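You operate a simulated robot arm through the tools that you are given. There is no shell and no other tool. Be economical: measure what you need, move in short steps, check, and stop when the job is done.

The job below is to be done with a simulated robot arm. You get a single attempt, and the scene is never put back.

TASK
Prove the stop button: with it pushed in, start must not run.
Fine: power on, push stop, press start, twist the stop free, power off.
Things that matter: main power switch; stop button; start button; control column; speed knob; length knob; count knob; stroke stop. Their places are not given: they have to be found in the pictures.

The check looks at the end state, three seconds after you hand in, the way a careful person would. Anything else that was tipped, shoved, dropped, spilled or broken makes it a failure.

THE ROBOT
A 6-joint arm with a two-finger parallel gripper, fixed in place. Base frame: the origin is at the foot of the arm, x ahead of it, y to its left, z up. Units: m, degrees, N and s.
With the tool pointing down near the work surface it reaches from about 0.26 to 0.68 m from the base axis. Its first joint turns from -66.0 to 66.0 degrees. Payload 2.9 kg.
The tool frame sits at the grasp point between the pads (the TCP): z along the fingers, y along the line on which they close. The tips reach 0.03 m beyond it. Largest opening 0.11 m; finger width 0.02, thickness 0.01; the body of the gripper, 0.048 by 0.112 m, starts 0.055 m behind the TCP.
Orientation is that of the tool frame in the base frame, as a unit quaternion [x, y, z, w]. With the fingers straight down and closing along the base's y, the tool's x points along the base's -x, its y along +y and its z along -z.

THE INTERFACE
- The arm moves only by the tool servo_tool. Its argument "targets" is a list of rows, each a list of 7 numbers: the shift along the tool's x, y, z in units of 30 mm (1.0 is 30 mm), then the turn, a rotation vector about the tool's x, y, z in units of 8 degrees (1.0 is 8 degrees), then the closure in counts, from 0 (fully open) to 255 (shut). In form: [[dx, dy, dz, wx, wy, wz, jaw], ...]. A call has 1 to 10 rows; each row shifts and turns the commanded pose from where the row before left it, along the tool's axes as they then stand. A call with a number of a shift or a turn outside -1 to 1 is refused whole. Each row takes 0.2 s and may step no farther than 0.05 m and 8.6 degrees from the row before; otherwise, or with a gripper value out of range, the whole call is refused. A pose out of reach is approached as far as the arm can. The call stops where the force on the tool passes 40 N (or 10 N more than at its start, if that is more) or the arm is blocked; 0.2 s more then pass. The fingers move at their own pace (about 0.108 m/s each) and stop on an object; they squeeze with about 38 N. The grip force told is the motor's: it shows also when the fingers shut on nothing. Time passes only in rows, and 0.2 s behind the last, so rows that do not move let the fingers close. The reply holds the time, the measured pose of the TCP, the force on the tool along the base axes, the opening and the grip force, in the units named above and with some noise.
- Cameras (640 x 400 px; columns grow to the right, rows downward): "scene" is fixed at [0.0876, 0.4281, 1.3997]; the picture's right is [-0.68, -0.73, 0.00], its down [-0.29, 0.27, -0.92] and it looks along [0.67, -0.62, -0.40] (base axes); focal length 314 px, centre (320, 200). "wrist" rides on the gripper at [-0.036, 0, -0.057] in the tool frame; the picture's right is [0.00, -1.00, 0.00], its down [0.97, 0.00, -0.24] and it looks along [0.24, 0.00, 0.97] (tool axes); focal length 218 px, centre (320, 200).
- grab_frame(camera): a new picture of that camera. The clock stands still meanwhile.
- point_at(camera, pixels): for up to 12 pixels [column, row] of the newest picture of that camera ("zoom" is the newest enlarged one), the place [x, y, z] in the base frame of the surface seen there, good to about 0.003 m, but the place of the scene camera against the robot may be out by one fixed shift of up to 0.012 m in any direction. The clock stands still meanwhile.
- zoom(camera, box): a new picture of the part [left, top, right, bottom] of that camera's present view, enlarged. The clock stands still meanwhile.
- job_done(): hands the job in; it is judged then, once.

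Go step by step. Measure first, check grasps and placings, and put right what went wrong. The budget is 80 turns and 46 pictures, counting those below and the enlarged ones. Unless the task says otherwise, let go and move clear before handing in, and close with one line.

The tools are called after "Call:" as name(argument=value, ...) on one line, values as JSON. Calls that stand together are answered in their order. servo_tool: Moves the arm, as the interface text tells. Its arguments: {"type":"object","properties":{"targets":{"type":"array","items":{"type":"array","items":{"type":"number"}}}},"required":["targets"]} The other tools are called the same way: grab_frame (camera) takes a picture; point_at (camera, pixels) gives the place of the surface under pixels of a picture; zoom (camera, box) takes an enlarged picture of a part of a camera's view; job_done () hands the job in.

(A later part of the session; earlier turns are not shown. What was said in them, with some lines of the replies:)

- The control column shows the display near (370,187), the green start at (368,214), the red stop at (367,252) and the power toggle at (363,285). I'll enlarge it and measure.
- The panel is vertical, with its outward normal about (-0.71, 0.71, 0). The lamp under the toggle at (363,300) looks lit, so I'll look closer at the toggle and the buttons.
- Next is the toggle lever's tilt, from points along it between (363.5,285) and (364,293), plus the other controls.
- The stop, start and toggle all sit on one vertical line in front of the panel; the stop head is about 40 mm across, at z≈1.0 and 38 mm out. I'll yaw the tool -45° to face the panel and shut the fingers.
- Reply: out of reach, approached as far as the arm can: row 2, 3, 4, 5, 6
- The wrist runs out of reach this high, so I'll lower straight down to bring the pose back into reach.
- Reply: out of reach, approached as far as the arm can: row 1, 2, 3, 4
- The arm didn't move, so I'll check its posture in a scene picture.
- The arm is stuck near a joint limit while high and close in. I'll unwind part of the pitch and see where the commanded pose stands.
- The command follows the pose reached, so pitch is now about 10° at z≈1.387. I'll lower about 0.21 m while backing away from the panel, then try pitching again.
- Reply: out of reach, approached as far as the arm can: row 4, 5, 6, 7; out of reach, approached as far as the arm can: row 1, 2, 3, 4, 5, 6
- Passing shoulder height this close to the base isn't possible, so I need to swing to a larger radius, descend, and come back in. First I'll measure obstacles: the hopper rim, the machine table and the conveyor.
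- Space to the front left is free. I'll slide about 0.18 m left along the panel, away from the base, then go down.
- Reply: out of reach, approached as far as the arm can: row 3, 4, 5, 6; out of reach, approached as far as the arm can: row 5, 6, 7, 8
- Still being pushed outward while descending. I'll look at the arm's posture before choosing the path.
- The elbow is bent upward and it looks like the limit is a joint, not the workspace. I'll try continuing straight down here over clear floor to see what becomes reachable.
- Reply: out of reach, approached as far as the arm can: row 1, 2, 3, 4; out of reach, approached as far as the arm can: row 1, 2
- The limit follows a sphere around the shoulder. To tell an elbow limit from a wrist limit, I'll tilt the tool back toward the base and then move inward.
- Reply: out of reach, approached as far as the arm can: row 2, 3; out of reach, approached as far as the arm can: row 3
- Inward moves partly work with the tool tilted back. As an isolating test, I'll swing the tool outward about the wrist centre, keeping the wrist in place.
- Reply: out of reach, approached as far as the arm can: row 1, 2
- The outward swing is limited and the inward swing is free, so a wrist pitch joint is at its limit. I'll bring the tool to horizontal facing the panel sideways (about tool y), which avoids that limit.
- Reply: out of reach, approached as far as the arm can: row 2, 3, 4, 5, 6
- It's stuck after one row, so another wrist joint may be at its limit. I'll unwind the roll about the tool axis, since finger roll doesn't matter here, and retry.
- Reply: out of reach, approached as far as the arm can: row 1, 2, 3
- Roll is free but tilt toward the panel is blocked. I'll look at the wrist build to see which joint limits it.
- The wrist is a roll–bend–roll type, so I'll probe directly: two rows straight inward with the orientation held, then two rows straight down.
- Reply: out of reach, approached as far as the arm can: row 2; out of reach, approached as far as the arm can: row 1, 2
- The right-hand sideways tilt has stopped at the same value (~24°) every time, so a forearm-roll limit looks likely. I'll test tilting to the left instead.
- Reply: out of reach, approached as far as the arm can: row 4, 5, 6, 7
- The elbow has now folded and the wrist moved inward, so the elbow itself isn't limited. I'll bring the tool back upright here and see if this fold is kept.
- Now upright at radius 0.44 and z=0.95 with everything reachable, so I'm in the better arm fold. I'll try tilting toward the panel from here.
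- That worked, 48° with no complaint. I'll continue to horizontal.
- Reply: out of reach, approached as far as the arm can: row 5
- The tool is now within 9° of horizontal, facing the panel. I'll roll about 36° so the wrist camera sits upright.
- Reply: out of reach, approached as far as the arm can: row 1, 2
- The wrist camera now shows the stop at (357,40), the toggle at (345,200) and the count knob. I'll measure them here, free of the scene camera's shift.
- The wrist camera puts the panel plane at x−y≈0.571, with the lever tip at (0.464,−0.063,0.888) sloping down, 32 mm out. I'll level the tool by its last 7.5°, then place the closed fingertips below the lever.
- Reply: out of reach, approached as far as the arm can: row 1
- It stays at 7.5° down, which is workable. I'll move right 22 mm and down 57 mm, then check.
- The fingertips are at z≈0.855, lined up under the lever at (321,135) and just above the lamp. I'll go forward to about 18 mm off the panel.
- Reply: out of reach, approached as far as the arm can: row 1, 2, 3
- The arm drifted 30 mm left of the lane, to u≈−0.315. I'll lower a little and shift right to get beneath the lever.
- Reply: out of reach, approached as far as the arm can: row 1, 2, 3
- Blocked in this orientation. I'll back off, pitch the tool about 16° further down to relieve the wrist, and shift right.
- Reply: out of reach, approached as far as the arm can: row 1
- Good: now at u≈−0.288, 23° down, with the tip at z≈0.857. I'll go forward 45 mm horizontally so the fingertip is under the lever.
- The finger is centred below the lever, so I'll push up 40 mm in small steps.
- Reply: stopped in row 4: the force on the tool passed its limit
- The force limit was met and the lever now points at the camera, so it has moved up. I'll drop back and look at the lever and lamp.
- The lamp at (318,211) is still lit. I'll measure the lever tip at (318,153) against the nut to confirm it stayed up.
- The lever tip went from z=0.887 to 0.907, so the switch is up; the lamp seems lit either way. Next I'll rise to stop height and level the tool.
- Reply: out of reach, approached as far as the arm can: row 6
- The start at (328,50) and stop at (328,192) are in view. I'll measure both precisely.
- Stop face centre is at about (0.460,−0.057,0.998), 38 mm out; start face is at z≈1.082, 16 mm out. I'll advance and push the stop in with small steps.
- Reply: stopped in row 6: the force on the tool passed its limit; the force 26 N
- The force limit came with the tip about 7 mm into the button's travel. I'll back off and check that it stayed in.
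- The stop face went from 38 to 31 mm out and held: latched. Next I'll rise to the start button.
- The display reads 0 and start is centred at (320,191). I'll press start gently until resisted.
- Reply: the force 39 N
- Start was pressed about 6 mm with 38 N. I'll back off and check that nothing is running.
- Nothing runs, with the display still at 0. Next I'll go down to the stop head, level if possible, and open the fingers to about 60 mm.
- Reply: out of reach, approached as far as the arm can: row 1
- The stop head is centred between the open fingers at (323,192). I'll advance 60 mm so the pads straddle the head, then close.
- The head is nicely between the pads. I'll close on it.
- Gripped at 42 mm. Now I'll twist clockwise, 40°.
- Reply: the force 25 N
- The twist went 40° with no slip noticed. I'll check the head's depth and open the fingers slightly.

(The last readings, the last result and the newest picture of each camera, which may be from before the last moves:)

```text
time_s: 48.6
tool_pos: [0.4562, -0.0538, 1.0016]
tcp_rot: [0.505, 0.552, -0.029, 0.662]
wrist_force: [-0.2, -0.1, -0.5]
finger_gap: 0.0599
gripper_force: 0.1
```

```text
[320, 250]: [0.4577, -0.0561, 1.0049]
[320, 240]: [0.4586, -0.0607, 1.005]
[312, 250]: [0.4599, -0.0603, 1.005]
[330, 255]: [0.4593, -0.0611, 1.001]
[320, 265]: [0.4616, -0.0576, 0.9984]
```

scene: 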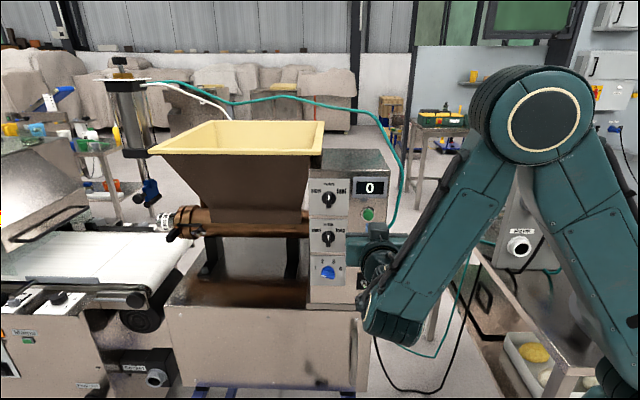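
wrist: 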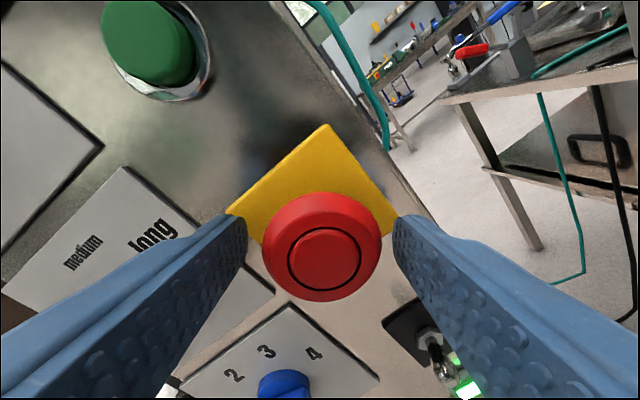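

The stop face is back at 37 mm out, so it's released. I'll retreat straight out, unroll and shut the fingers.

Call:
servo_tool(targets=[[0, 0, -1, 0, 0, 0, 116], [0, 0, -1, 0, 0, 0, 116], [0, 0, 0, 0, 0, -1, 200], [0, 0, 0, 0, 0, -1, 255], [0, 0, 0, 0, 0, -1, 255], [0, 0, 0, 0, 0, -1, 255], [0, 0, 0, 0, 0, -1, 255], [0, 0, 0, 0, 1, 0, 255], [0, 0, 0, 0, 1, 0, 255]])

Call:
grab_frame(camera="wrist")

```text
time_s: 50.6
tool_pos: [0.4158, -0.0113, 1.007]
tcp_rot: [0.319, 0.771, -0.214, 0.508]
wrist_force: [0.6, 1.1, -0.9]
finger_gap: 0.0
gripper_force: 37.3
```

```text
15 pictures are left
```

wrist: 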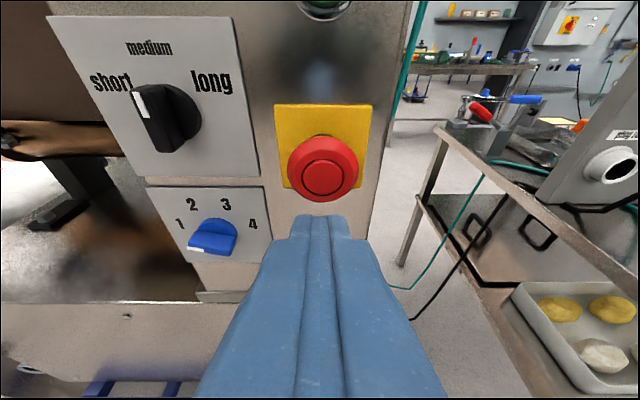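

I'll come down so the fingertips sit just above the raised lever, still 70 mm out, then move in over it.

Call:
servo_tool(targets=[[0.888, -0.07, 0.383, 0, 0, 0, 255], [0.888, 0, 0.383, 0, 0, 0, 255], [-0.36, 0, 0.835, 0, 0, 0, 255], [-0.36, 0, 0.835, 0, 0, 0, 255], [0, 0, 0, 0, 0, 0, 255]])

Call:
grab_frame(camera="wrist")

```text
time_s: 51.8
tool_pos: [0.4515, -0.051, 0.9506]
tcp_rot: [0.319, 0.77, -0.214, 0.51]
wrist_force: [0.4, 0.3, -0.8]
finger_gap: 0.0001
gripper_force: 37.4
```

```text
14 pictures are left
```

wrist: 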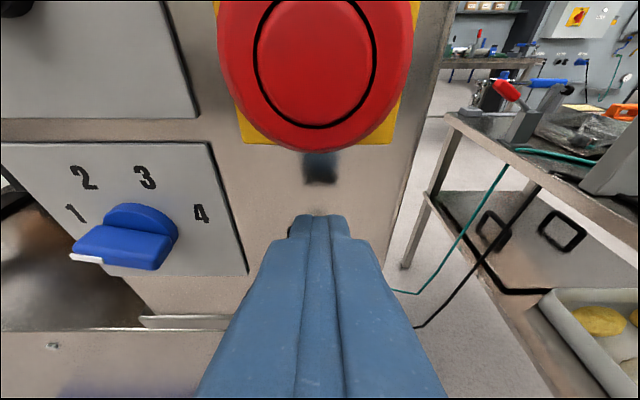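

The tip is 21 mm off the panel with its underside at z≈0.929, above the lever. I'll push down in small steps.

Call:
servo_tool(targets=[[0.306, 0, 0.132, 0, 0, 0, 255], [0.306, 0, 0.132, 0, 0, 0, 255], [0.306, 0, 0.132, 0, 0, 0, 255], [0.306, 0, 0.132, 0, 0, 0, 255], [0.2, 0, 0.088, 0, 0, 0, 255]])

```text
time_s: 53.0
tool_pos: [0.4542, -0.051, 0.9132]
tcp_rot: [0.316, 0.767, -0.214, 0.516]
wrist_force: [-5.4, 4.2, 9.1]
finger_gap: 0.0
gripper_force: 38.0
stopped in row 5: the force on the tool passed its limit (the readings are from after the stop); the commanded pose is now the measured one
```

The force limit was met with the tip's underside at about z=0.892, matching the lever's earlier down position. I'll lift, back out and look.

Call:
servo_tool(targets=[[-0.5, 0, -0.2, 0, 0, 0, 255], [0, 0, -1, 0, 0, 0, 255], [0, 0, -1, 0, 0, 0, 255], [0.3, 0, 0, 0, 0, 0, 255], [0, 0, 0, 0, 0, 0, 255]])

Call:
grab_frame(camera="wrist")

```text
time_s: 54.2
tool_pos: [0.4128, -0.0093, 0.9438]
tcp_rot: [0.317, 0.767, -0.215, 0.515]
wrist_force: [-0.5, 0.6, -0.2]
finger_gap: 0.0
gripper_force: 37.5
```

```text
13 pictures are left
```

wrist: 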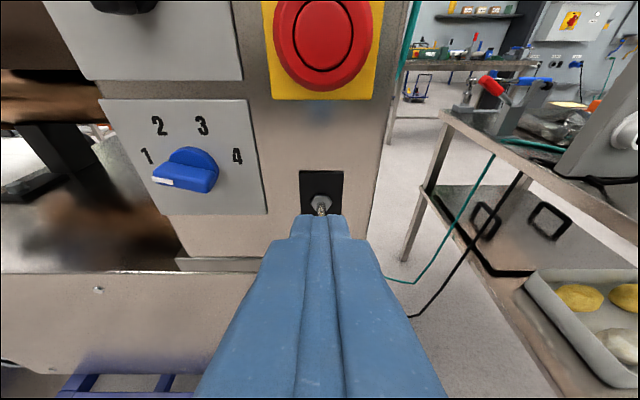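

I'll move left and back, clear of the column, and check every control.

Call:
servo_tool(targets=[[0, 0.3, -1, 0, 0, 0, 255], [0, 1, -0.3, 0, 0, 0, 255], [0, 1, 0, 0, 0, 0, 255], [0, 1, 0, 0, 0, 0, 255]])

Call:
grab_frame(camera="wrist")

Call:
zoom(camera="scene", box=[300, 160, 396, 320])

```text
time_s: 55.2
tool_pos: [0.4558, 0.0833, 0.9595]
tcp_rot: [0.316, 0.768, -0.213, 0.514]
wrist_force: [-0.5, 0.3, -0.5]
finger_gap: 0.0
gripper_force: 37.5
```

```text
12 pictures are left
```

wrist: 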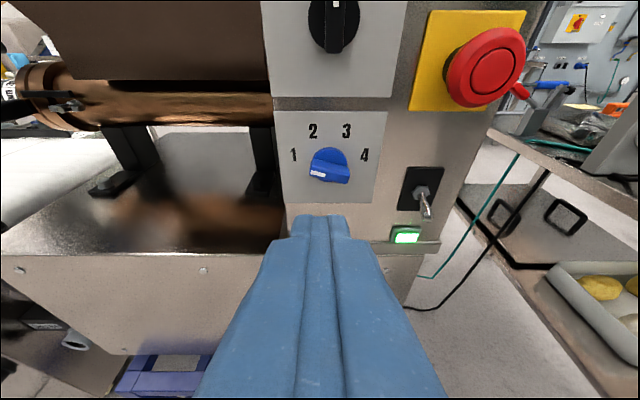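

```text
2.50 times, centred on (348, 240) of scene
```

zoom: 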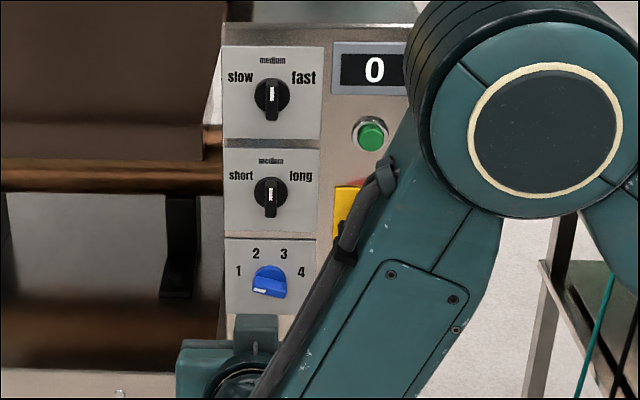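

The lever at (425,205) looks down again. I'll measure its tip and the stop face to confirm.

Call:
zoom(camera="wrist", box=[380, 150, 460, 250])

Call:
point_at(camera="wrist", pixels=[[421, 192], [424, 202], [426, 210], [427, 214], [498, 68], [490, 75]])

```text
4.00 times, centred on (420, 200) of wrist
```

zoom: 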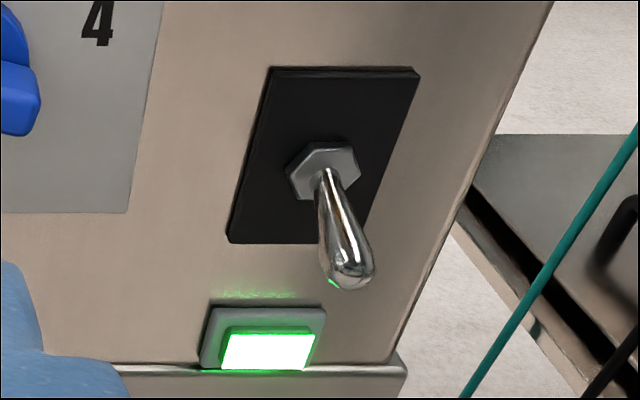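

```text
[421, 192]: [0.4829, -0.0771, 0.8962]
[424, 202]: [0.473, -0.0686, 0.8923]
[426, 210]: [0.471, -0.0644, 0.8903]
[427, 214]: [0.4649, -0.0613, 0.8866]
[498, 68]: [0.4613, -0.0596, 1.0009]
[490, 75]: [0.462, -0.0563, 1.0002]
```

The lever is back down (tip z≈0.887, as at the start), the stop is out (37 mm), the knobs are unmoved, and the display reads 0 with the arm clear. I'm handing in.

Call:
job_done()

```text
The job is handed in.
```

I ran the full sequence: switch up, stop pushed in (it latched), start pressed with no visible movement and the display still at 0, stop twisted free, switch back down. The green lamp by the switch stayed lit in both positions, so I took up as on because the task starts with power on; no reading confirmed it.
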